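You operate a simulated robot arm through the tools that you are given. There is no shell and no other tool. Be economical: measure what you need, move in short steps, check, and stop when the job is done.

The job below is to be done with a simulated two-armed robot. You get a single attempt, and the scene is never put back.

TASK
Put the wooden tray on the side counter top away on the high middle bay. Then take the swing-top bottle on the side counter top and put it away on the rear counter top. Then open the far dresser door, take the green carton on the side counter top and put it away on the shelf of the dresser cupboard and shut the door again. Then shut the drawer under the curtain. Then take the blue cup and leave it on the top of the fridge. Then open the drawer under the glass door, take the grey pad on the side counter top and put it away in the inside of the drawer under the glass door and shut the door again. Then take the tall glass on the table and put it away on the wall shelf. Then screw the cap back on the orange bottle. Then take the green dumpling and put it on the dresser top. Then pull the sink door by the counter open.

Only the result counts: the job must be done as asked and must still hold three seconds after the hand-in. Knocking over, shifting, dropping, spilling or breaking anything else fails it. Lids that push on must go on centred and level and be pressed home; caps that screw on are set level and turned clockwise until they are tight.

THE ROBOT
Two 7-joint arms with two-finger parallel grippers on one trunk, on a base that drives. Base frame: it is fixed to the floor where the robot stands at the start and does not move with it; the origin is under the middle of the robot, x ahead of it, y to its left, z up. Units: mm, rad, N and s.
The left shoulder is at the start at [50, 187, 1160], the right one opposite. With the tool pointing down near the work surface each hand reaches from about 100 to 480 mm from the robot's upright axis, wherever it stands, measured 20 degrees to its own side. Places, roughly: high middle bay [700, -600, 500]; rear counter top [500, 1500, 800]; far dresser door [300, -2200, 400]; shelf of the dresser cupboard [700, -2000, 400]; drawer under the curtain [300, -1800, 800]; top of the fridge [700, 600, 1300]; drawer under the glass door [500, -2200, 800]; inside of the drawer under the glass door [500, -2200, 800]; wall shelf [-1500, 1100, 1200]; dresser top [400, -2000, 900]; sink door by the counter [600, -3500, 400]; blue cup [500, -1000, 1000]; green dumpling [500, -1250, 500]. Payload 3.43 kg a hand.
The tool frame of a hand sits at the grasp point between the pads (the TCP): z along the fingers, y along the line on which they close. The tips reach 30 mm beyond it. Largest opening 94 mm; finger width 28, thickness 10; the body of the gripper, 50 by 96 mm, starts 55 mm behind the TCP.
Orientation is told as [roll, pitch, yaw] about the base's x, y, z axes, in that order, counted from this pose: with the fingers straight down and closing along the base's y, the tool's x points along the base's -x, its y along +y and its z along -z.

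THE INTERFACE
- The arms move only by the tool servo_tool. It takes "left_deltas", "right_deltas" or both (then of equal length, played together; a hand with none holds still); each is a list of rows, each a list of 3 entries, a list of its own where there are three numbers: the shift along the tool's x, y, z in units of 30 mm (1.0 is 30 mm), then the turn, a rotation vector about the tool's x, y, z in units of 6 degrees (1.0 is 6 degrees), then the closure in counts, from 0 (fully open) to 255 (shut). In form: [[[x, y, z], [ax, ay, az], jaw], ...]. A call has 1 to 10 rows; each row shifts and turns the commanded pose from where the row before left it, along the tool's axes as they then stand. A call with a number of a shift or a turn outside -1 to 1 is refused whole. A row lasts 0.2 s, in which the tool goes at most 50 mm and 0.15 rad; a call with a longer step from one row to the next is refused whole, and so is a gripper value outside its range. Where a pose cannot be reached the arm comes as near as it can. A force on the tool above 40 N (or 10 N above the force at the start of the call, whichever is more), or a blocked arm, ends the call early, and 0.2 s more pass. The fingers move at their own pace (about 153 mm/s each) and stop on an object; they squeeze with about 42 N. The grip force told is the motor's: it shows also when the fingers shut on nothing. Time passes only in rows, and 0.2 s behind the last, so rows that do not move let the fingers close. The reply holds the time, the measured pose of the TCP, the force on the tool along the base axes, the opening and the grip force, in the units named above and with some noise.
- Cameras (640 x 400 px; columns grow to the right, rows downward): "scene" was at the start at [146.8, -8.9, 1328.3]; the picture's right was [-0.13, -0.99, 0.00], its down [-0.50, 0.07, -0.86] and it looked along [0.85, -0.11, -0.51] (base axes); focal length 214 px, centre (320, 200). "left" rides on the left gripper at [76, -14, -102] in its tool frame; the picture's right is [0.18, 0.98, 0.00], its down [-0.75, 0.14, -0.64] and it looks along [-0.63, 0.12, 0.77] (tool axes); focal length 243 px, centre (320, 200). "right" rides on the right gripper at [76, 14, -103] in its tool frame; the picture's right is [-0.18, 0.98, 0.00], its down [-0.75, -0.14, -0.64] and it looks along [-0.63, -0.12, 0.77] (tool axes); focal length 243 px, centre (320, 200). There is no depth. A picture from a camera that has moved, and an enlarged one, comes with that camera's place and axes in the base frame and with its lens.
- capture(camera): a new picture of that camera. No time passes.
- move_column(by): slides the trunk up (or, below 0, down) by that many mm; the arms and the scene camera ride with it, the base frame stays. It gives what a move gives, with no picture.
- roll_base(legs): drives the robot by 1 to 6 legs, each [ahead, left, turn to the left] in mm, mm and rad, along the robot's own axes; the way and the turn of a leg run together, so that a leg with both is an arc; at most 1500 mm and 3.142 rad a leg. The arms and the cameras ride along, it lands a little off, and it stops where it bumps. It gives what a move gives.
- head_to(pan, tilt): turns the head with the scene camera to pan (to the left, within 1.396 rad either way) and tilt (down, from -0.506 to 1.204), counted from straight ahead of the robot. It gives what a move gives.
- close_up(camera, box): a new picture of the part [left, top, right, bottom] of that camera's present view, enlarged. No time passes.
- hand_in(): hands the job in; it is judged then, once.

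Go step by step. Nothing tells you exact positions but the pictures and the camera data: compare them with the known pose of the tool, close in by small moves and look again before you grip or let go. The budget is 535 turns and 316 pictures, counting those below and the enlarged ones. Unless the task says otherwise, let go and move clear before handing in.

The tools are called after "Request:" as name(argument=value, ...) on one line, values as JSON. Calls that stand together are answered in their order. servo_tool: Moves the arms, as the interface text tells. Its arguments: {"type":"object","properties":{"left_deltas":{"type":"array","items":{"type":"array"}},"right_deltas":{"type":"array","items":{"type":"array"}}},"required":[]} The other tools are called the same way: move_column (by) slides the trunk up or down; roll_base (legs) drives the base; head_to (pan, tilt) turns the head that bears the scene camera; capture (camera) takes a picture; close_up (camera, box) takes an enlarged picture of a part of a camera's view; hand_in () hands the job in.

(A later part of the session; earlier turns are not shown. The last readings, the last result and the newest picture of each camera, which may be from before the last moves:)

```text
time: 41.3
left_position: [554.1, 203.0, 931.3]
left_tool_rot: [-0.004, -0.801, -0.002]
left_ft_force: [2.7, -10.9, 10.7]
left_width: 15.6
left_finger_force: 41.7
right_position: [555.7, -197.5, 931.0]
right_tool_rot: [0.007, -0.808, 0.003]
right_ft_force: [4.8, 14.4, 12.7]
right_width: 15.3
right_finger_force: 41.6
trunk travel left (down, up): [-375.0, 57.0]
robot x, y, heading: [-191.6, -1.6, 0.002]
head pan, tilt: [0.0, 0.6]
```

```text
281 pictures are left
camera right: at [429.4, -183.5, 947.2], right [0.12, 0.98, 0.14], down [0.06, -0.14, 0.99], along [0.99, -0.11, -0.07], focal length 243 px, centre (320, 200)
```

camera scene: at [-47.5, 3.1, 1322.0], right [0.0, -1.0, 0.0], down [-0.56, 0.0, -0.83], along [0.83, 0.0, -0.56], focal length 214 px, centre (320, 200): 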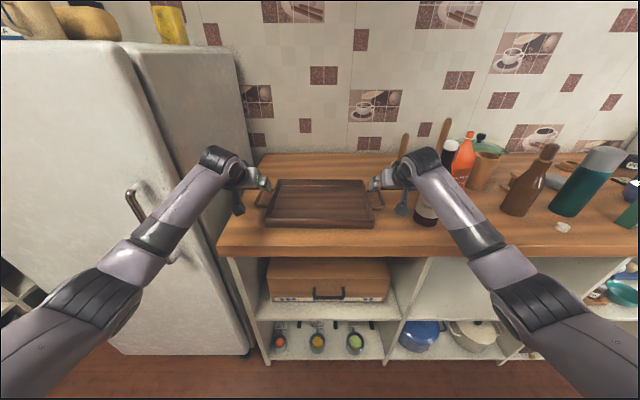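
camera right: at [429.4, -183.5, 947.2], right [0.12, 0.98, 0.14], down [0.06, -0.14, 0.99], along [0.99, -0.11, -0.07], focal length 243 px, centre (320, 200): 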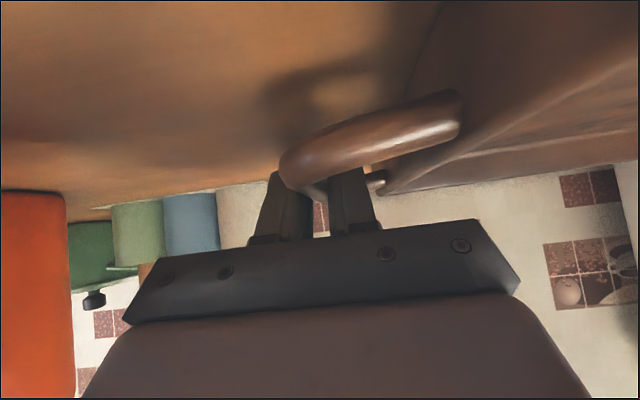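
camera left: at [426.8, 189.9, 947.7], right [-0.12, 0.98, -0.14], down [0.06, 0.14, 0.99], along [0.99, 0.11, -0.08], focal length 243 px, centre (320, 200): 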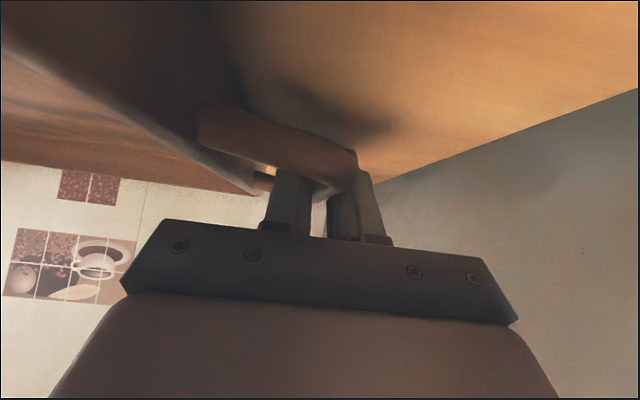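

Request:
servo_tool(left_deltas=[[[-0.25, -0.1, -0.25], [0, 0, 0], 255], [[-0.35, 0, -0.35], [0, 0, 0], 255], [[-0.35, 0, -0.35], [0, 0, 0], 255], [[-0.35, 0, -0.35], [0, 0, 0], 255]], right_deltas=[[[-0.25, 0.1, -0.25], [0, 0, 0], 255], [[-0.35, 0, -0.35], [0, 0, 0], 255], [[-0.35, 0, -0.35], [0, 0, 0], 255], [[-0.35, 0, -0.35], [0, 0, 0], 255]])

Request:
capture(camera="scene")

```text
time: 42.3
left_position: [553.4, 202.8, 980.5]
left_tool_rot: [0.002, -0.794, -0.001]
left_ft_force: [-0.2, -0.6, -0.2]
left_width: 0.0
left_finger_force: 32.9
right_position: [556.0, -199.2, 980.5]
right_tool_rot: [-0.001, -0.798, 0.004]
right_ft_force: [0.2, 0.4, 0.5]
right_width: 0.0
right_finger_force: 32.9
trunk travel left (down, up): [-375.0, 57.0]
robot x, y, heading: [-192.4, -2.1, 0.003]
head pan, tilt: [0.0, 0.6]
```

```text
280 pictures are left
camera scene: at [-48.5, 3.1, 1322.0], right [0.0, -1.0, 0.0], down [-0.56, 0.0, -0.83], along [0.83, 0.0, -0.56], focal length 214 px, centre (320, 200)
```

scene: 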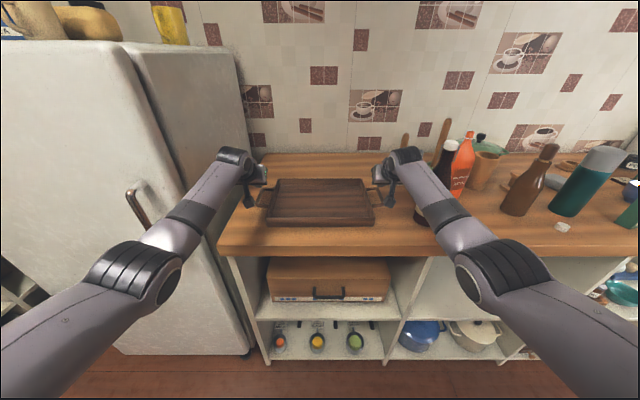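

Request:
capture(camera="left")

Request:
close_up(camera="scene", box=[240, 150, 400, 250])

```text
279 pictures are left
camera left: at [427.7, 189.1, 998.3], right [-0.13, 0.98, -0.13], down [0.07, 0.14, 0.99], along [0.99, 0.12, -0.09], focal length 243 px, centre (320, 200)
```

left: 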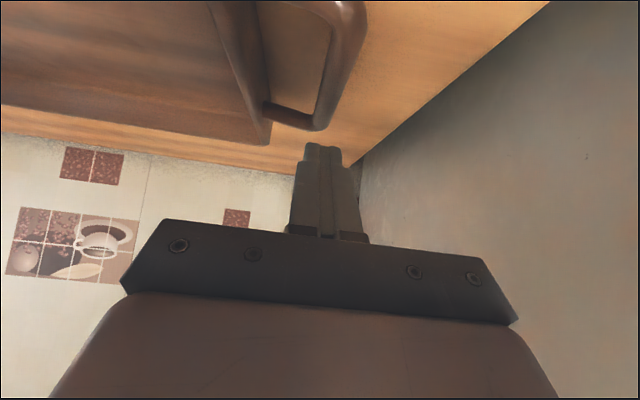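

```text
4.00 times, centred on (320, 200) of scene
camera zoom: at [-48.5, 3.1, 1322.0], right [0.0, -1.0, 0.0], down [-0.56, 0.0, -0.83], along [0.83, 0.0, -0.56], focal length 858 px, centre (320, 200)
```

zoom: 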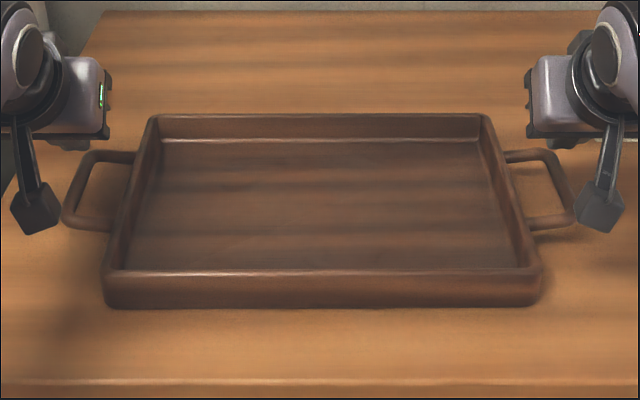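

Request:
servo_tool(left_deltas=[[[0, 0, 0], [0, 1, 0], 157], [[0, 0, 0], [0, 1, 0], 157], [[0, 0, 0], [0, 0.6, 0], 157], [[0.25, 0, 0.43], [0, 0, 0], 157], [[0.25, 0, 0.43], [0, 0, 0], 157], [[0.25, 0, 0.43], [0, 0, 0], 157]], right_deltas=[[[0, 0, 0], [0, 1, 0], 157], [[0, 0, 0], [0, 1, 0], 157], [[0, 0, 0], [0, 0.5, 0], 157], [[0.25, 0, 0.43], [0, 0, 0], 157], [[0.25, 0, 0.43], [0, 0, 0], 157], [[0.25, 0, 0.43], [0, 0, 0], 157]])

Request:
capture(camera="left")

Request:
capture(camera="right")

```text
time: 43.7
left_position: [532.8, 201.0, 937.4]
left_tool_rot: [-0.001, -0.524, -0.002]
left_ft_force: [0.6, -0.5, -0.1]
left_width: 36.0
left_finger_force: 0.0
left hand out of reach, approached as far as the arm can: row 2, 3
right_position: [534.7, -198.3, 935.6]
right_tool_rot: [0.001, -0.535, 0.004]
right_ft_force: [0.5, -0.3, -0.3]
right_width: 36.1
right_finger_force: 0.1
right hand out of reach, approached as far as the arm can: row 2, 3, 6
trunk travel left (down, up): [-375.0, 57.0]
robot x, y, heading: [-193.3, 1.0, -0.004]
head pan, tilt: [0.0, 0.6]
```

```text
277 pictures are left
camera left: at [416.0, 188.2, 988.3], right [-0.16, 0.98, -0.09], down [0.33, 0.14, 0.93], along [0.93, 0.12, -0.35], focal length 243 px, centre (320, 200)
```

left: 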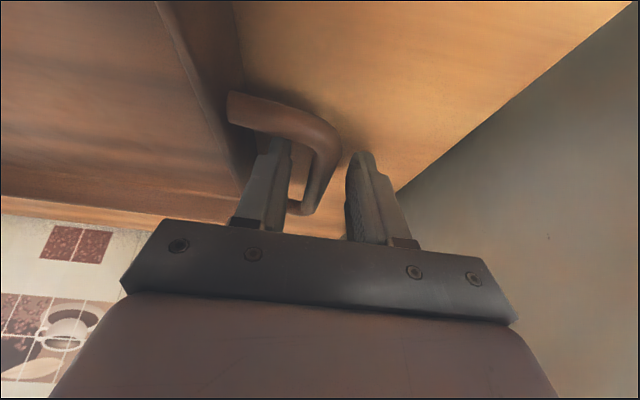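

```text
276 pictures are left
camera right: at [416.9, -184.1, 985.9], right [0.16, 0.98, 0.09], down [0.32, -0.14, 0.94], along [0.93, -0.12, -0.34], focal length 243 px, centre (320, 200)
```

right: 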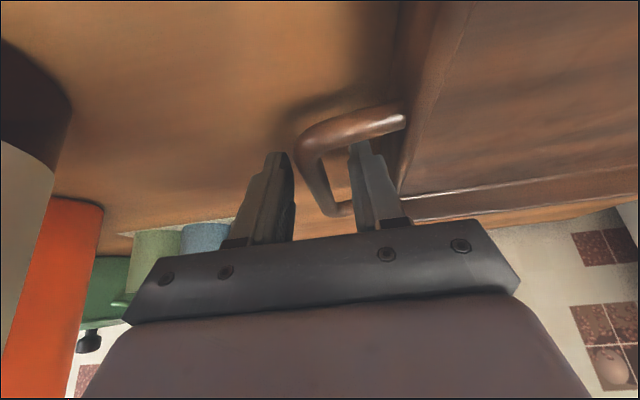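

Request:
servo_tool(left_deltas=[[[-0.3, 0, -0.5], [0, 0, 0], 157]], right_deltas=[[[-0.3, 0, -0.5], [0, 0, 0], 157]])

Request:
roll_base(legs=[[45, 0, 0]])

Request:
capture(camera="left")

Request:
capture(camera="right")

```text
time: 44.1
left_position: [533.8, 201.7, 956.3]
left_tool_rot: [-0.001, -0.524, -0.001]
left_ft_force: [0.2, 0.1, -0.3]
left_width: 36.2
left_finger_force: 0.1
right_position: [534.8, -197.6, 953.4]
right_tool_rot: [0.0, -0.537, 0.005]
right_ft_force: [-0.2, 0.3, 0.7]
right_width: 36.0
right_finger_force: 0.1
trunk travel left (down, up): [-375.0, 57.0]
robot x, y, heading: [-191.4, 0.5, 0.002]
head pan, tilt: [0.0, 0.6]
```

```text
time: 45.0
left_position: [577.3, 201.3, 954.5]
left_tool_rot: [-0.001, -0.522, -0.003]
left_ft_force: [0.4, -0.5, -0.9]
left_width: 36.1
left_finger_force: 0.1
right_position: [580.2, -197.0, 953.6]
right_tool_rot: [-0.002, -0.535, 0.004]
right_ft_force: [-0.6, -0.4, -0.6]
right_width: 35.7
right_finger_force: 0.0
trunk travel left (down, up): [-375.0, 57.0]
robot x, y, heading: [-145.0, 0.8, 0.005]
head pan, tilt: [0.0, 0.6]
```

```text
275 pictures are left
camera left: at [461.5, 188.6, 1005.7], right [-0.16, 0.98, -0.09], down [0.33, 0.14, 0.93], along [0.93, 0.12, -0.35], focal length 243 px, centre (320, 200)
```

left: 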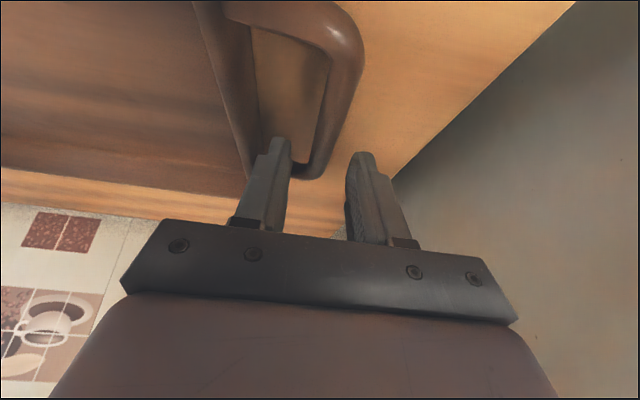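

```text
274 pictures are left
camera right: at [463.1, -182.9, 1003.1], right [0.15, 0.98, 0.09], down [0.32, -0.14, 0.94], along [0.93, -0.11, -0.34], focal length 243 px, centre (320, 200)
```

right: 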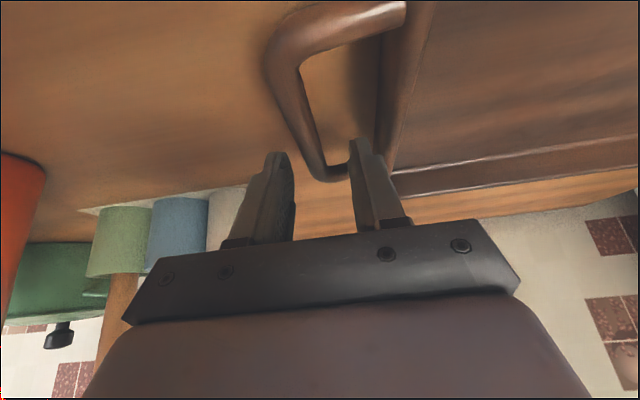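

Request:
servo_tool(left_deltas=[[[0.53, 0.05, 0], [0, 0, 0], 157], [[0.53, 0.05, 0], [0, 0, 0], 157]], right_deltas=[[[0.55, -0.08, 0], [0, 0, 0], 157], [[0.55, -0.08, 0], [0, 0, 0], 157]])

Request:
servo_tool(left_deltas=[[[0.08, 0, 0.14], [0, 0, 0], 157], [[0.08, 0, 0.14], [0, 0, 0], 157], [[0.08, 0, 0.14], [0, 0, 0], 157], [[0.08, 0, 0.14], [0, 0, 0], 157]], right_deltas=[[[0.08, 0, 0.14], [0, 0, 0], 157], [[0.08, 0, 0.14], [0, 0, 0], 157], [[0.08, 0, 0.14], [0, 0, 0], 157], [[0.08, 0, 0.14], [0, 0, 0], 157]])

Request:
capture(camera="left")

Request:
capture(camera="right")

```text
time: 45.6
left_position: [577.5, 204.3, 936.0]
left_tool_rot: [-0.001, -0.523, -0.001]
left_ft_force: [-0.4, -0.8, 0.8]
left_width: 36.0
left_finger_force: 0.1
left hand out of reach, approached as far as the arm can: row 1, 2
right_position: [578.9, -199.2, 934.7]
right_tool_rot: [0.001, -0.535, 0.002]
right_ft_force: [-0.4, 0.4, -0.5]
right_width: 35.8
right_finger_force: 0.0
right hand out of reach, approached as far as the arm can: row 1, 2
trunk travel left (down, up): [-375.0, 57.0]
robot x, y, heading: [-150.6, -1.1, -0.002]
head pan, tilt: [0.0, 0.6]
```

```text
time: 46.6
left_position: [575.0, 203.9, 933.0]
left_tool_rot: [0.002, -0.549, -0.001]
left_ft_force: [4.7, 7.5, 30.0]
left_width: 36.3
left_finger_force: 0.4
right_position: [578.2, -200.1, 933.1]
right_tool_rot: [-0.003, -0.566, 0.006]
right_ft_force: [4.1, -4.3, 33.4]
right_width: 35.9
right_finger_force: 0.1
trunk travel left (down, up): [-375.0, 57.0]
robot x, y, heading: [-150.3, 2.5, 0.003]
head pan, tilt: [0.0, 0.6]
```

```text
273 pictures are left
camera left: at [456.5, 191.0, 980.6], right [-0.16, 0.98, -0.1], down [0.31, 0.14, 0.94], along [0.94, 0.12, -0.32], focal length 243 px, centre (320, 200)
```

left: 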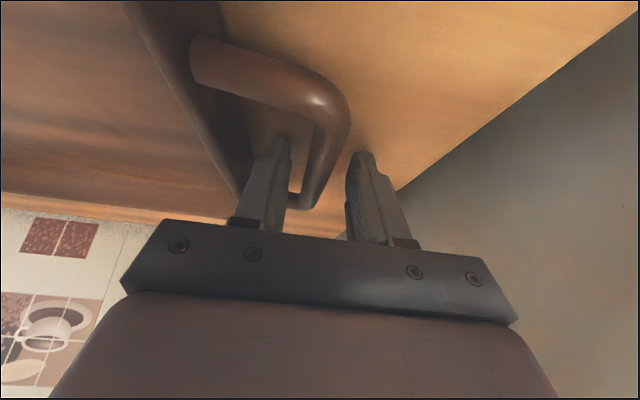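

```text
272 pictures are left
camera right: at [458.9, -185.4, 978.7], right [0.15, 0.98, 0.1], down [0.29, -0.14, 0.95], along [0.94, -0.11, -0.31], focal length 243 px, centre (320, 200)
```

right: 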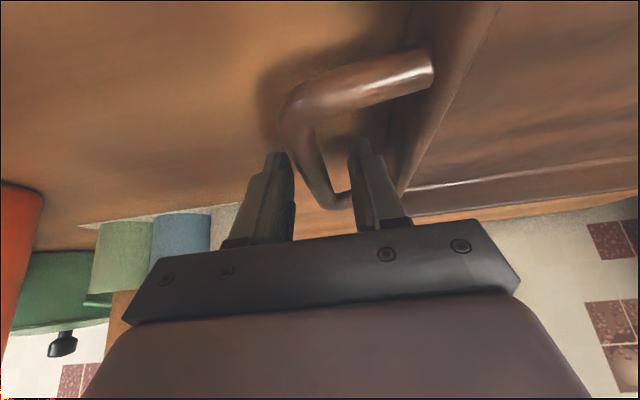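

Request:
servo_tool(left_deltas=[[[-0.07, 0, -0.1], [0, 0, 0], 157], [[0, 0, 0], [0, 0, 0], 255], [[0, 0, 0], [0, 0, 0], 255], [[0, 0, 0], [0, 0, 0], 255]], right_deltas=[[[-0.07, 0, -0.1], [0, 0, 0], 157], [[0, 0, 0], [0, 0, 0], 255], [[0, 0, 0], [0, 0, 0], 255], [[0, 0, 0], [0, 0, 0], 255]])

Request:
capture(camera="left")

Request:
servo_tool(left_deltas=[[[-0.1, 0, -0.14], [0, 0, 0], 255], [[-0.1, 0, -0.14], [0, 0, 0], 255]], right_deltas=[[[-0.1, 0, -0.14], [0, 0, 0], 255], [[-0.1, 0, -0.14], [0, 0, 0], 255]])

```text
time: 47.6
left_position: [572.4, 201.9, 933.0]
left_tool_rot: [-0.004, -0.543, -0.001]
left_ft_force: [-3.6, -1.2, 27.8]
left_width: 15.7
left_finger_force: 42.0
right_position: [576.2, -196.6, 932.8]
right_tool_rot: [0.004, -0.559, 0.005]
right_ft_force: [-1.6, 3.8, 29.6]
right_width: 15.3
right_finger_force: 42.4
trunk travel left (down, up): [-375.0, 57.0]
robot x, y, heading: [-150.3, -1.7, 0.002]
head pan, tilt: [0.0, 0.6]
```

```text
271 pictures are left
camera left: at [455.1, 189.3, 981.6], right [-0.15, 0.98, -0.1], down [0.31, 0.14, 0.94], along [0.94, 0.11, -0.33], focal length 243 px, centre (320, 200)
```

left: 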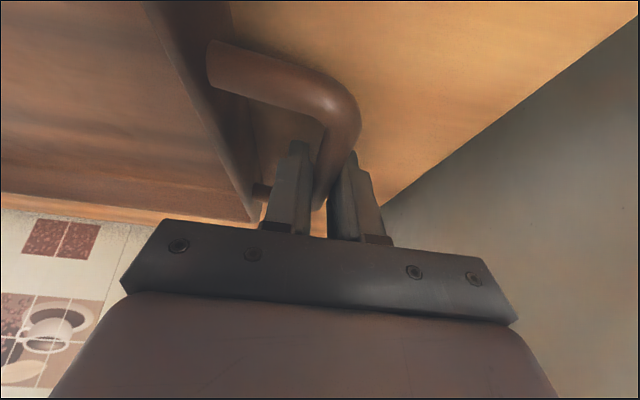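

```text
time: 48.2
left_position: [573.6, 202.8, 933.4]
left_tool_rot: [-0.001, -0.524, 0.0]
left_ft_force: [-2.7, -3.2, 11.6]
left_width: 15.4
left_finger_force: 42.1
right_position: [576.3, -197.9, 932.8]
right_tool_rot: [0.002, -0.542, 0.004]
right_ft_force: [0.0, 7.5, 13.2]
right_width: 15.5
right_finger_force: 42.2
trunk travel left (down, up): [-375.0, 57.0]
robot x, y, heading: [-150.6, -3.2, 0.006]
head pan, tilt: [0.0, 0.6]
```

Request:
servo_tool(left_deltas=[[[-0.1, 0, -0.14], [0, 0, 0], 255], [[-0.1, 0, -0.14], [0, 0, 0], 255], [[-0.1, 0, -0.14], [0, 0, 0], 255]], right_deltas=[[[-0.1, 0, -0.14], [0, 0, 0], 255], [[-0.1, 0, -0.14], [0, 0, 0], 255], [[-0.1, 0, -0.14], [0, 0, 0], 255]])

Request:
servo_tool(left_deltas=[[[-0.1, 0, -0.14], [0, 0, 0], 255], [[-0.1, 0, -0.14], [0, 0, 0], 255], [[-0.1, 0, -0.14], [0, 0, 0], 255]], right_deltas=[[[-0.1, 0, -0.14], [0, 0, 0], 255], [[-0.1, 0, -0.14], [0, 0, 0], 255], [[-0.1, 0, -0.14], [0, 0, 0], 255]])

Request:
capture(camera="scene")

```text
time: 49.0
left_position: [577.1, 201.3, 944.9]
left_tool_rot: [-0.003, -0.518, 0.0]
left_ft_force: [0.0, -10.7, -1.1]
left_width: 15.5
left_finger_force: 42.6
right_position: [578.2, -199.2, 941.8]
right_tool_rot: [0.003, -0.531, 0.003]
right_ft_force: [-0.3, 11.2, -2.2]
right_width: 15.3
right_finger_force: 41.8
trunk travel left (down, up): [-375.0, 57.0]
robot x, y, heading: [-149.0, -2.4, 0.002]
head pan, tilt: [0.0, 0.6]
```

```text
time: 49.8
left_position: [578.8, 200.9, 962.4]
left_tool_rot: [-0.002, -0.52, -0.001]
left_ft_force: [0.0, -14.9, -2.1]
left_width: 15.5
left_finger_force: 41.8
left hand out of reach, approached as far as the arm can: row 1
right_position: [580.5, -199.3, 958.7]
right_tool_rot: [0.001, -0.534, 0.005]
right_ft_force: [0.2, 13.9, -1.6]
right_width: 15.7
right_finger_force: 42.7
trunk travel left (down, up): [-375.0, 57.0]
robot x, y, heading: [-149.1, 0.7, 0.001]
head pan, tilt: [0.0, 0.6]
```

```text
270 pictures are left
camera scene: at [-3.3, 3.2, 1322.0], right [0.0, -1.0, 0.0], down [-0.57, 0.0, -0.82], along [0.82, 0.0, -0.57], focal length 214 px, centre (320, 200)
```

scene: 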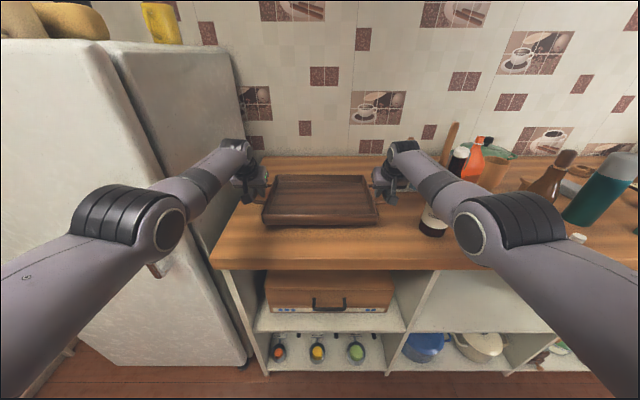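

Request:
servo_tool(left_deltas=[[[-0.3, -0.1, -0.5], [0, 0, 0], 255], [[0.5, 0, -0.29], [0, 0, 0], 255], [[0.7, 0, -0.4], [0, 0, 0], 255], [[0.7, 0, -0.4], [0, 0, 0], 255], [[0.7, 0, -0.4], [0, 0, 0], 255], [[0.7, 0, -0.4], [0, 0, 0], 255], [[0.7, 0, -0.4], [0, 0, 0], 255], [[0.7, 0, -0.4], [0, 0, 0], 255], [[0.7, 0, -0.4], [0, 0, 0], 255], [[0.7, 0, -0.4], [0, 0, 0], 255]], right_deltas=[[[-0.3, 0.1, -0.5], [0, 0, 0], 255], [[0.5, 0, -0.29], [0, 0, 0], 255], [[0.7, 0, -0.4], [0, 0, 0], 255], [[0.7, 0, -0.4], [0, 0, 0], 255], [[0.7, 0, -0.4], [0, 0, 0], 255], [[0.7, 0, -0.4], [0, 0, 0], 255], [[0.7, 0, -0.4], [0, 0, 0], 255], [[0.7, 0, -0.4], [0, 0, 0], 255], [[0.7, 0, -0.4], [0, 0, 0], 255], [[0.7, 0, -0.4], [0, 0, 0], 255]])

Request:
capture(camera="scene")

```text
time: 52.0
left_position: [579.1, 201.8, 979.3]
left_tool_rot: [0.004, -0.523, -0.001]
left_ft_force: [-0.2, 19.8, -2.1]
left_width: 15.6
left_finger_force: 42.1
left hand out of reach, approached as far as the arm can: row 2, 3, 4, 5, 6, 7, 8, 9, 10
right_position: [581.1, -197.8, 974.1]
right_tool_rot: [-0.005, -0.534, 0.001]
right_ft_force: [0.1, -19.6, -2.2]
right_width: 15.4
right_finger_force: 41.6
right hand out of reach, approached as far as the arm can: row 2, 3, 4, 5, 6, 7, 8, 9, 10
trunk travel left (down, up): [-375.0, 57.0]
robot x, y, heading: [-153.3, 0.3, 0.004]
head pan, tilt: [0.0, 0.6]
```

```text
269 pictures are left
camera scene: at [-3.3, 3.2, 1322.0], right [0.0, -1.0, 0.0], down [-0.57, 0.0, -0.82], along [0.82, 0.0, -0.57], focal length 214 px, centre (320, 200)
```

scene: 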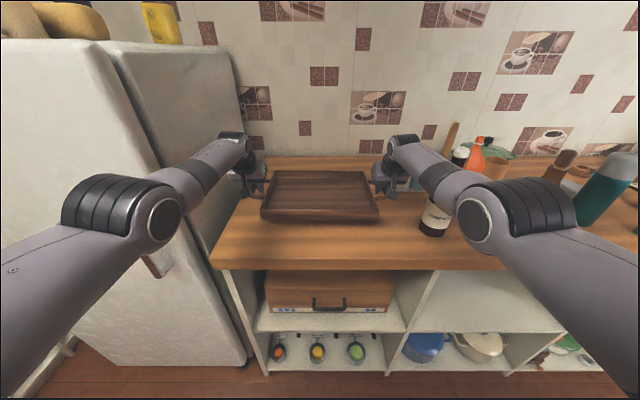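

Request:
head_to(pan=1.39, tilt=0.2)

Request:
capture(camera="scene")

Request:
head_to(pan=-1.39, tilt=0.2)

Request:
capture(camera="scene")

```text
time: 53.5
left_position: [580.2, 202.1, 979.3]
left_tool_rot: [0.005, -0.523, -0.001]
left_ft_force: [-0.5, 19.1, -1.8]
left_width: 15.6
left_finger_force: 41.6
right_position: [581.3, -195.9, 973.5]
right_tool_rot: [-0.004, -0.535, 0.001]
right_ft_force: [0.0, -19.8, -2.9]
right_width: 15.6
right_finger_force: 41.8
trunk travel left (down, up): [-375.0, 57.0]
robot x, y, heading: [-150.9, -0.7, 0.001]
head pan, tilt: [1.389, 0.201]
```

```text
268 pictures are left
camera scene: at [-74.9, 94.7, 1358.8], right [0.98, -0.18, 0.0], down [-0.04, -0.2, -0.98], along [0.18, 0.96, -0.2], focal length 214 px, centre (320, 200)
```

scene: 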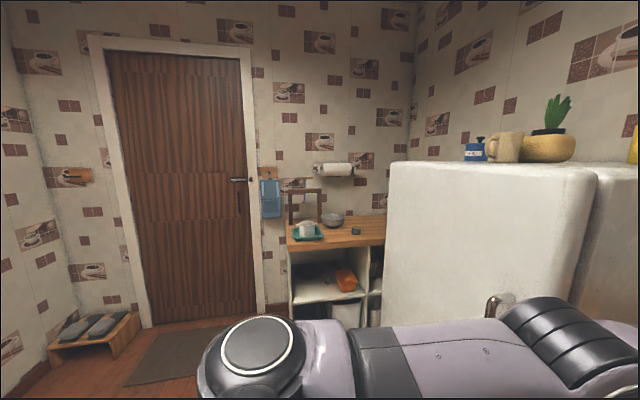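

```text
time: 56.0
left_position: [579.5, 202.4, 979.3]
left_tool_rot: [0.005, -0.523, 0.0]
left_ft_force: [0.2, 19.5, -1.4]
left_width: 15.5
left_finger_force: 42.2
right_position: [581.7, -197.4, 973.6]
right_tool_rot: [-0.003, -0.533, 0.002]
right_ft_force: [0.5, -20.8, -2.3]
right_width: 15.5
right_finger_force: 41.8
trunk travel left (down, up): [-375.0, 57.0]
robot x, y, heading: [-147.9, 1.4, 0.004]
head pan, tilt: [-1.389, 0.201]
```

```text
267 pictures are left
camera scene: at [-74.7, -88.5, 1358.8], right [-0.98, -0.18, 0.0], down [-0.04, 0.2, -0.98], along [0.18, -0.96, -0.2], focal length 214 px, centre (320, 200)
```

scene: 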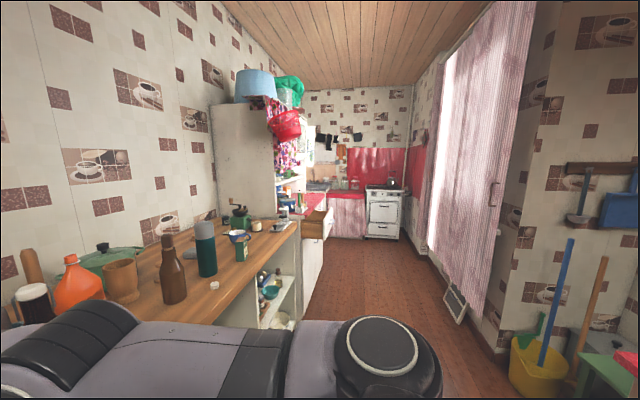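

Request:
servo_tool(left_deltas=[[[0, 0.06, 0], [0, 0, 0], 255], [[0, 0, 0], [0, 0, 0], 255]], right_deltas=[[[0, -0.06, 0], [0, 0, 0], 255], [[0, 0, 0], [0, 0, 0], 255]])

Request:
roll_base(legs=[[-300, 0, 0]])

Request:
head_to(pan=0, tilt=0.8)

Request:
capture(camera="scene")

```text
time: 56.5
left_position: [579.7, 202.7, 980.6]
left_tool_rot: [0.001, -0.523, -0.002]
left_ft_force: [-0.8, 16.8, -1.0]
left_width: 15.4
left_finger_force: 41.9
right_position: [582.0, -196.7, 973.9]
right_tool_rot: [-0.002, -0.533, 0.002]
right_ft_force: [0.7, -16.8, -1.2]
right_width: 15.3
right_finger_force: 42.3
trunk travel left (down, up): [-375.0, 57.0]
robot x, y, heading: [-146.6, -1.2, -0.0]
head pan, tilt: [-1.389, 0.201]
```

```text
time: 58.6
left_position: [274.9, 202.4, 981.5]
left_tool_rot: [0.002, -0.522, -0.002]
left_ft_force: [-0.1, 16.4, -1.6]
left_width: 15.7
left_finger_force: 42.1
right_position: [276.1, -196.1, 974.7]
right_tool_rot: [-0.002, -0.533, 0.001]
right_ft_force: [0.1, -17.1, -2.9]
right_width: 15.4
right_finger_force: 41.5
trunk travel left (down, up): [-375.0, 57.0]
robot x, y, heading: [-450.5, -1.9, 0.002]
head pan, tilt: [-1.389, 0.201]
```

```text
time: 60.1
left_position: [275.1, 202.2, 979.8]
left_tool_rot: [0.003, -0.521, -0.001]
left_ft_force: [-0.3, 0.9, -2.3]
left_width: 15.6
left_finger_force: 42.1
right_position: [277.8, -198.1, 974.9]
right_tool_rot: [-0.003, -0.536, 0.003]
right_ft_force: [0.2, 0.4, -1.9]
right_width: 15.5
right_finger_force: 42.2
trunk travel left (down, up): [-375.0, 57.0]
robot x, y, heading: [-452.9, 1.2, -0.003]
head pan, tilt: [0.0, 0.799]
```

```text
266 pictures are left
camera scene: at [-315.0, 2.8, 1305.1], right [0.0, -1.0, 0.0], down [-0.72, 0.0, -0.7], along [0.7, 0.0, -0.72], focal length 214 px, centre (320, 200)
```

scene: 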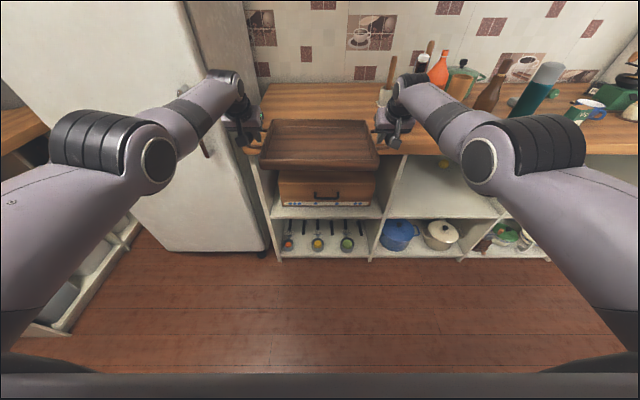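

Request:
roll_base(legs=[[-90, 0, 0], [0, -600, 0]])

Request:
capture(camera="scene")

```text
time: 64.2
left_position: [185.2, -401.5, 981.2]
left_tool_rot: [0.002, -0.522, -0.012]
left_ft_force: [0.5, 0.4, -2.2]
left_width: 15.4
left_finger_force: 41.8
right_position: [184.3, -800.4, 974.4]
right_tool_rot: [-0.002, -0.534, -0.009]
right_ft_force: [0.8, -0.1, -2.7]
right_width: 15.5
right_finger_force: 41.6
trunk travel left (down, up): [-375.0, 57.0]
robot x, y, heading: [-543.1, -597.5, -0.009]
head pan, tilt: [0.0, 0.799]
```

```text
265 pictures are left
camera scene: at [-407.1, -594.4, 1305.1], right [-0.01, -1.0, 0.0], down [-0.72, 0.01, -0.7], along [0.7, -0.01, -0.72], focal length 214 px, centre (320, 200)
```

scene: 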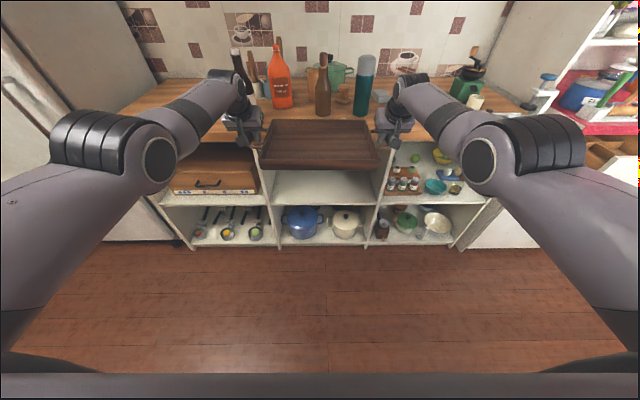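

Request:
move_column(by=-372)

Request:
roll_base(legs=[[0, -20, 0.008]])

Request:
capture(camera="scene")

```text
time: 67.8
left_position: [185.5, -400.5, 607.8]
left_tool_rot: [0.002, -0.521, -0.012]
left_ft_force: [1.1, 0.2, -1.6]
left_width: 15.1
left_finger_force: 41.8
right_position: [181.9, -802.1, 603.3]
right_tool_rot: [-0.001, -0.534, -0.009]
right_ft_force: [0.5, 0.3, -2.5]
right_width: 15.7
right_finger_force: 42.6
trunk travel left (down, up): [-3.0, 429.0]
robot x, y, heading: [-549.3, -596.7, -0.014]
head pan, tilt: [0.0, 0.799]
```

```text
time: 68.6
left_position: [184.2, -415.2, 607.9]
left_tool_rot: [0.002, -0.522, -0.002]
left_ft_force: [0.2, 0.2, -2.1]
left_width: 15.3
left_finger_force: 41.7
right_position: [183.4, -814.9, 601.8]
right_tool_rot: [-0.002, -0.534, 0.0]
right_ft_force: [-0.6, -0.3, -2.2]
right_width: 15.5
right_finger_force: 41.9
trunk travel left (down, up): [-3.0, 429.0]
robot x, y, heading: [-548.0, -616.5, -0.006]
head pan, tilt: [0.0, 0.799]
```

```text
264 pictures are left
camera scene: at [-407.4, -612.4, 933.1], right [0.0, -1.0, 0.0], down [-0.72, 0.0, -0.7], along [0.7, 0.0, -0.72], focal length 214 px, centre (320, 200)
```

scene: 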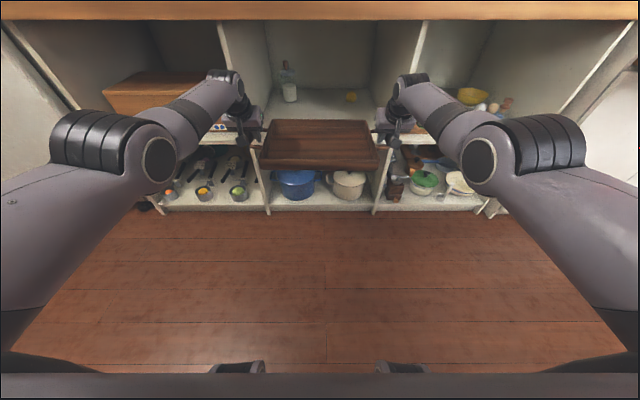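

Request:
head_to(pan=0, tilt=0.45)

Request:
close_up(camera="scene", box=[200, 100, 440, 250])

```text
time: 69.4
left_position: [184.1, -415.7, 607.7]
left_tool_rot: [0.003, -0.522, -0.005]
left_ft_force: [-0.5, -0.3, -2.0]
left_width: 15.4
left_finger_force: 41.7
right_position: [184.4, -815.6, 603.2]
right_tool_rot: [-0.001, -0.534, -0.001]
right_ft_force: [0.4, 0.8, -2.2]
right_width: 15.7
right_finger_force: 42.1
trunk travel left (down, up): [-3.0, 429.0]
robot x, y, heading: [-543.7, -618.5, -0.007]
head pan, tilt: [0.0, 0.45]
```

```text
2.67 times, centred on (320, 175) of scene
camera zoom: at [-396.1, -612.5, 963.5], right [0.0, -1.0, 0.0], down [-0.44, 0.0, -0.9], along [0.9, 0.0, -0.44], focal length 572 px, centre (320, 267)
```

zoom: 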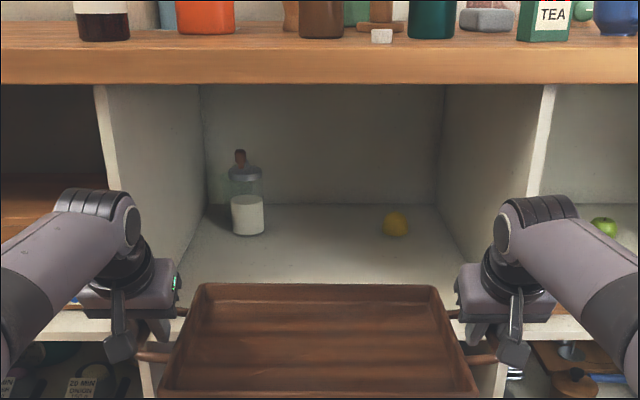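

Request:
roll_base(legs=[[215, 0, 0.005]])

Request:
capture(camera="scene")

```text
time: 71.1
left_position: [401.8, -404.5, 607.9]
left_tool_rot: [0.0, -0.523, 0.009]
left_ft_force: [-0.6, -0.5, -1.3]
left_width: 15.5
left_finger_force: 41.8
right_position: [405.9, -803.4, 602.0]
right_tool_rot: [-0.002, -0.534, 0.011]
right_ft_force: [0.3, 0.0, -2.3]
right_width: 15.4
right_finger_force: 42.1
trunk travel left (down, up): [-3.0, 429.0]
robot x, y, heading: [-327.8, -611.2, 0.013]
head pan, tilt: [0.0, 0.45]
```

```text
262 pictures are left
camera scene: at [-176.6, -609.7, 963.5], right [0.01, -1.0, 0.0], down [-0.44, 0.0, -0.9], along [0.9, 0.01, -0.44], focal length 214 px, centre (320, 200)
```

scene: 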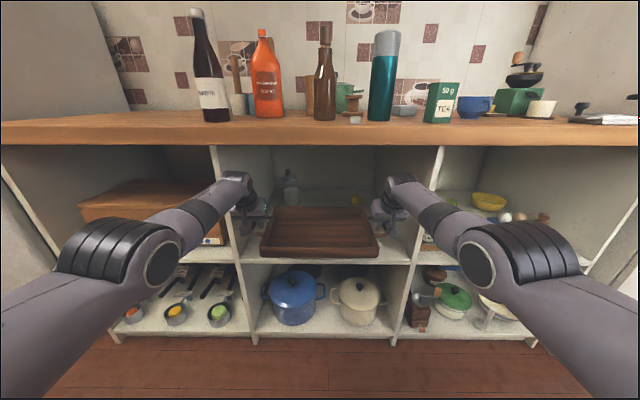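

Request:
roll_base(legs=[[0, -9, -0.012]])

Request:
servo_tool(left_deltas=[[[0.16, 0, 0.28], [0, 0, 0], 255], [[0.16, 0, 0.28], [0, 0, 0], 255], [[0.16, 0, 0.28], [0, 0, 0], 255], [[0.16, 0, 0.28], [0, 0, 0], 255], [[0.16, 0, 0.28], [0, 0, 0], 255], [[0.16, 0, 0.28], [0, 0, 0], 255]], right_deltas=[[[0.16, 0, 0.28], [0, 0, 0], 255], [[0.16, 0, 0.28], [0, 0, 0], 255], [[0.16, 0, 0.28], [0, 0, 0], 255], [[0.16, 0, 0.28], [0, 0, 0], 255], [[0.16, 0, 0.28], [0, 0, 0], 255], [[0.08, 0, 0.14], [0, 0, 0], 255]])

Request:
capture(camera="scene")

```text
time: 71.9
left_position: [403.9, -420.7, 607.3]
left_tool_rot: [0.002, -0.522, -0.003]
left_ft_force: [-0.8, 0.2, -1.9]
left_width: 15.4
left_finger_force: 41.6
right_position: [405.1, -822.3, 602.8]
right_tool_rot: [-0.002, -0.534, 0.001]
right_ft_force: [-0.3, 0.4, -1.4]
right_width: 15.4
right_finger_force: 41.8
trunk travel left (down, up): [-3.0, 429.0]
robot x, y, heading: [-325.2, -621.8, -0.003]
head pan, tilt: [0.0, 0.45]
```

```text
time: 73.3
left_position: [399.5, -420.9, 550.0]
left_tool_rot: [0.001, -0.523, -0.003]
left_ft_force: [0.2, -1.1, -1.3]
left_width: 15.7
left_finger_force: 41.9
left hand out of reach, approached as far as the arm can: row 5
right_position: [400.3, -821.5, 549.9]
right_tool_rot: [-0.003, -0.534, 0.002]
right_ft_force: [-0.5, 0.6, -2.0]
right_width: 15.4
right_finger_force: 41.5
right hand out of reach, approached as far as the arm can: row 4
trunk travel left (down, up): [-3.0, 429.0]
robot x, y, heading: [-328.0, -623.0, 0.0]
head pan, tilt: [0.0, 0.45]
```

```text
261 pictures are left
camera scene: at [-176.5, -620.3, 963.5], right [0.0, -1.0, 0.0], down [-0.44, 0.0, -0.9], along [0.9, 0.0, -0.44], focal length 214 px, centre (320, 200)
```

scene: 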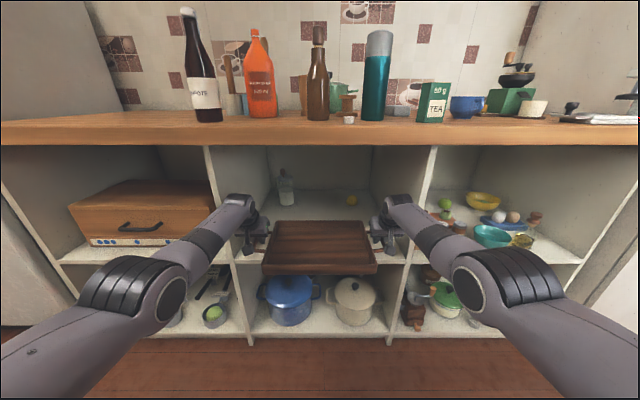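

Request:
servo_tool(left_deltas=[[[0.08, 0, 0.14], [0, 0, 0], 255], [[0.08, 0, 0.14], [0, 0, 0], 255], [[0.08, 0, 0.14], [0, 0, 0], 255], [[0.05, 0, 0.09], [0, 0, 0], 255]], right_deltas=[[[0.08, 0, 0.14], [0, 0, 0], 255], [[0.08, 0, 0.14], [0, 0, 0], 255], [[0.08, 0, 0.14], [0, 0, 0], 255], [[0.05, 0, 0.09], [0, 0, 0], 255]])

Request:
servo_tool(left_deltas=[[[0.05, 0, 0.09], [0, 0, 0], 255], [[0.05, 0, 0.09], [0, 0, 0], 255]], right_deltas=[[[0.05, 0, 0.09], [0, 0, 0], 255], [[0.05, 0, 0.09], [0, 0, 0], 255]])

```text
time: 74.3
left_position: [396.4, -421.3, 532.4]
left_tool_rot: [0.0, -0.524, -0.003]
left_ft_force: [0.6, -8.5, -1.8]
left_width: 15.5
left_finger_force: 41.8
right_position: [398.7, -821.1, 531.9]
right_tool_rot: [0.0, -0.535, 0.0]
right_ft_force: [0.6, 8.5, -1.6]
right_width: 15.4
right_finger_force: 42.7
right hand out of reach, approached as far as the arm can: row 3
trunk travel left (down, up): [-3.0, 429.0]
robot x, y, heading: [-323.3, -622.8, -0.001]
head pan, tilt: [0.0, 0.45]
```

```text
time: 74.9
left_position: [395.8, -422.6, 526.1]
left_tool_rot: [0.001, -0.523, -0.004]
left_ft_force: [-0.1, -12.9, -2.7]
left_width: 15.4
left_finger_force: 41.9
left hand out of reach, approached as far as the arm can: row 1
right_position: [395.5, -822.3, 526.8]
right_tool_rot: [0.0, -0.534, -0.001]
right_ft_force: [-0.5, 13.4, -1.5]
right_width: 15.8
right_finger_force: 41.9
trunk travel left (down, up): [-3.0, 429.0]
robot x, y, heading: [-328.5, -623.1, -0.001]
head pan, tilt: [0.0, 0.45]
```

Request:
servo_tool(left_deltas=[[[0.04, -0.04, 0.12], [0, 0, 0], 255], [[0.04, 0, 0.12], [0, 0, 0], 255], [[0.04, 0, 0.12], [0, 0, 0], 255]], right_deltas=[[[0.04, 0.04, 0.12], [0, 0, 0], 255], [[0.04, 0, 0.12], [0, 0, 0], 255], [[0.04, 0, 0.12], [0, 0, 0], 255]])

Request:
close_up(camera="scene", box=[200, 160, 440, 310])

```text
time: 75.7
left_position: [393.9, -423.0, 516.8]
left_tool_rot: [0.001, -0.52, -0.003]
left_ft_force: [0.4, -12.8, -1.8]
left_width: 15.4
left_finger_force: 41.5
left hand out of reach, approached as far as the arm can: row 3
right_position: [394.6, -822.3, 515.3]
right_tool_rot: [-0.002, -0.534, -0.001]
right_ft_force: [-0.1, 13.1, -2.2]
right_width: 15.5
right_finger_force: 42.2
right hand out of reach, approached as far as the arm can: row 1, 3
trunk travel left (down, up): [-3.0, 429.0]
robot x, y, heading: [-326.7, -620.2, -0.001]
head pan, tilt: [0.0, 0.45]
```

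```text
2.67 times, centred on (320, 235) of scene
camera zoom: at [-176.5, -620.3, 963.5], right [0.0, -1.0, 0.0], down [-0.44, 0.0, -0.9], along [0.9, 0.0, -0.44], focal length 572 px, centre (320, 107)
```

zoom: 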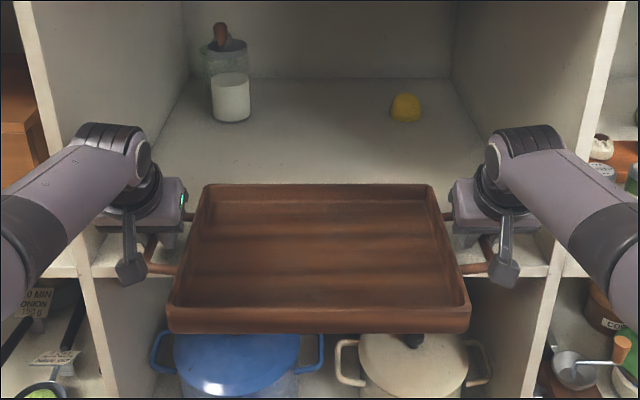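

Request:
servo_tool(left_deltas=[[[0.04, -0.04, 0.12], [0, 0, 0], 255], [[0.04, 0, 0.12], [0, 0, 0], 255], [[0.04, 0, 0.12], [0, 0, 0], 255]], right_deltas=[[[0.04, 0.04, 0.12], [0, 0, 0], 255], [[0.04, 0, 0.12], [0, 0, 0], 255], [[0.04, 0, 0.12], [0, 0, 0], 255]])

Request:
capture(camera="left")

```text
time: 76.5
left_position: [391.7, -422.3, 506.8]
left_tool_rot: [0.004, -0.521, -0.002]
left_ft_force: [-0.4, -6.0, -1.0]
left_width: 15.6
left_finger_force: 42.2
left hand out of reach, approached as far as the arm can: row 2
right_position: [393.4, -822.0, 509.3]
right_tool_rot: [-0.002, -0.536, 0.003]
right_ft_force: [0.3, 6.8, -1.3]
right_width: 15.3
right_finger_force: 41.9
right hand out of reach, approached as far as the arm can: row 2
trunk travel left (down, up): [-3.0, 429.0]
robot x, y, heading: [-326.7, -621.5, -0.002]
head pan, tilt: [0.0, 0.45]
```

```text
259 pictures are left
camera left: at [275.3, -435.7, 557.0], right [-0.16, 0.98, -0.09], down [0.33, 0.14, 0.93], along [0.93, 0.12, -0.35], focal length 243 px, centre (320, 200)
```

left: 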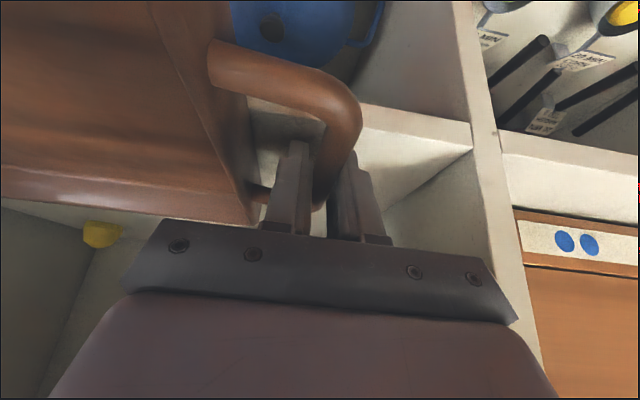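

Request:
roll_base(legs=[[50, 0, 0]])

Request:
capture(camera="left")

Request:
capture(camera="right")

```text
time: 77.4
left_position: [441.5, -422.4, 505.7]
left_tool_rot: [0.004, -0.524, -0.003]
left_ft_force: [1.2, -2.0, 0.2]
left_width: 15.5
left_finger_force: 41.8
right_position: [441.8, -822.9, 507.6]
right_tool_rot: [-0.002, -0.534, 0.0]
right_ft_force: [0.1, 2.4, -1.0]
right_width: 15.7
right_finger_force: 41.9
trunk travel left (down, up): [-3.0, 429.0]
robot x, y, heading: [-274.7, -618.7, -0.009]
head pan, tilt: [0.0, 0.45]
```

```text
258 pictures are left
camera left: at [324.4, -435.9, 557.1], right [-0.16, 0.98, -0.09], down [0.33, 0.14, 0.93], along [0.93, 0.12, -0.35], focal length 243 px, centre (320, 200)
```

left: 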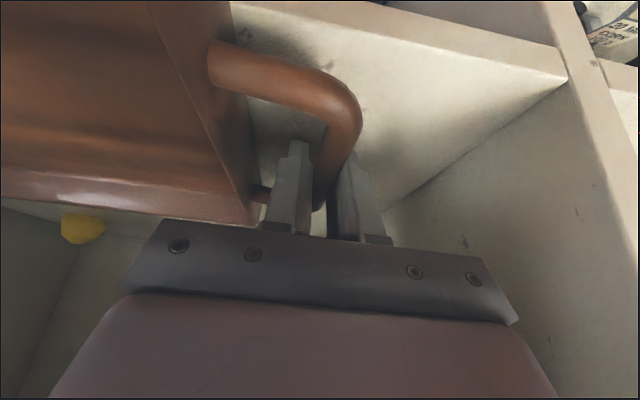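

```text
257 pictures are left
camera right: at [325.0, -807.5, 558.6], right [0.16, 0.98, 0.09], down [0.32, -0.14, 0.94], along [0.93, -0.12, -0.34], focal length 243 px, centre (320, 200)
```

right: 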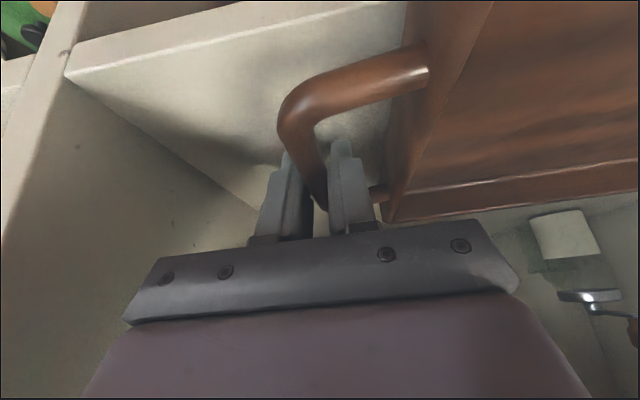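

Request:
servo_tool(left_deltas=[[[0.05, 0, 0.09], [0, 0, 0], 255], [[0.03, 0, 0.06], [0, 0, 0], 255]], right_deltas=[[[0.05, 0, 0.09], [0, 0, 0], 255], [[0.05, 0, 0.09], [0, 0, 0], 255]])

Request:
servo_tool(left_deltas=[[[0, 0, 0], [0, 0, 0], 170], [[0, 0, 0], [0, 0, 0], 165], [[0, 0, 0], [0, 0, 0], 160]], right_deltas=[[[0, 0, 0], [0, 0, 0], 170], [[0, 0, 0], [0, 0, 0], 165], [[0, 0, 0], [0, 0, 0], 160]])

Request:
close_up(camera="scene", box=[200, 160, 440, 310])

```text
time: 78.0
left_position: [440.2, -421.7, 505.4]
left_tool_rot: [0.004, -0.53, -0.003]
left_ft_force: [-3.1, 0.5, 15.2]
left_width: 15.3
left_finger_force: 41.8
right_position: [440.4, -822.8, 505.9]
right_tool_rot: [-0.004, -0.542, 0.0]
right_ft_force: [0.7, 0.7, 3.4]
right_width: 15.5
right_finger_force: 42.0
trunk travel left (down, up): [-3.0, 429.0]
robot x, y, heading: [-276.4, -621.5, 0.001]
head pan, tilt: [0.0, 0.45]
```

```text
time: 78.8
left_position: [440.7, -420.7, 506.7]
left_tool_rot: [0.005, -0.531, -0.004]
left_ft_force: [-0.1, 13.3, 18.0]
left_width: 27.3
left_finger_force: 0.0
right_position: [440.6, -822.7, 506.4]
right_tool_rot: [-0.004, -0.54, -0.001]
right_ft_force: [-0.8, -4.7, 8.7]
right_width: 31.6
right_finger_force: 0.0
trunk travel left (down, up): [-3.0, 429.0]
robot x, y, heading: [-278.4, -621.7, -0.009]
head pan, tilt: [0.0, 0.45]
```

```text
2.67 times, centred on (320, 235) of scene
camera zoom: at [-129.7, -620.4, 964.2], right [0.0, -1.0, 0.0], down [-0.43, 0.0, -0.9], along [0.9, 0.0, -0.43], focal length 572 px, centre (320, 107)
```

zoom: 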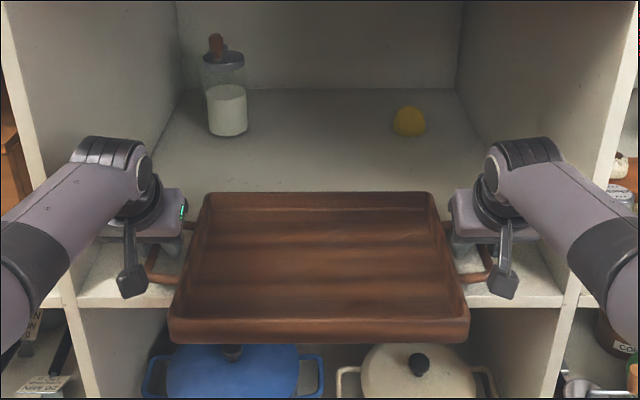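

Request:
servo_tool(left_deltas=[[[-0.1, 0.15, -0.17], [0, 0, 0], 165], [[-0.15, 0.05, -0.26], [0, 0, 0], 165], [[-0.25, 0, -0.43], [0, 0, 0], 165], [[-0.25, 0, -0.43], [0, 0, 0], 165], [[-0.25, 0, -0.43], [0, 0, 0], 165]], right_deltas=[[[-0.1, -0.05, -0.17], [0, 0, 0], 160], [[-0.15, 0, -0.26], [0, 0, 0], 160], [[-0.25, 0, -0.43], [0, 0, 0], 160], [[-0.25, 0, -0.43], [0, 0, 0], 160], [[-0.25, 0, -0.43], [0, 0, 0], 160]])

Request:
close_up(camera="scene", box=[200, 160, 440, 310])

```text
time: 80.0
left_position: [441.5, -415.1, 562.8]
left_tool_rot: [0.003, -0.521, -0.004]
left_ft_force: [0.2, 0.1, 0.1]
left_width: 33.3
left_finger_force: 0.0
right_position: [448.5, -821.0, 560.3]
right_tool_rot: [-0.005, -0.533, 0.001]
right_ft_force: [0.8, -0.9, -0.2]
right_width: 34.8
right_finger_force: 0.1
right hand out of reach, approached as far as the arm can: row 3, 5
trunk travel left (down, up): [-3.0, 429.0]
robot x, y, heading: [-274.4, -623.4, 0.002]
head pan, tilt: [0.0, 0.45]
```

```text
2.67 times, centred on (320, 235) of scene
camera zoom: at [-127.6, -620.4, 963.6], right [0.0, -1.0, 0.0], down [-0.44, 0.0, -0.9], along [0.9, 0.0, -0.44], focal length 572 px, centre (320, 107)
```

zoom: 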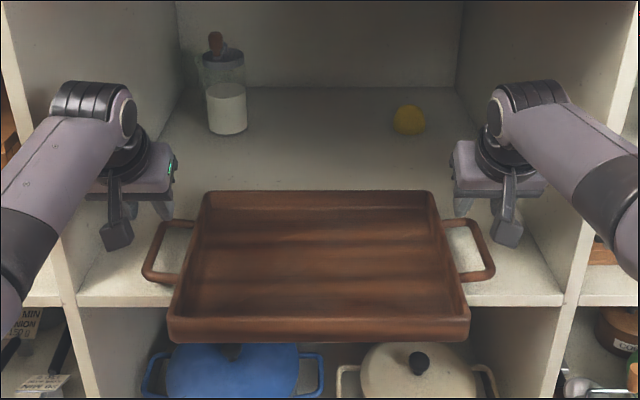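

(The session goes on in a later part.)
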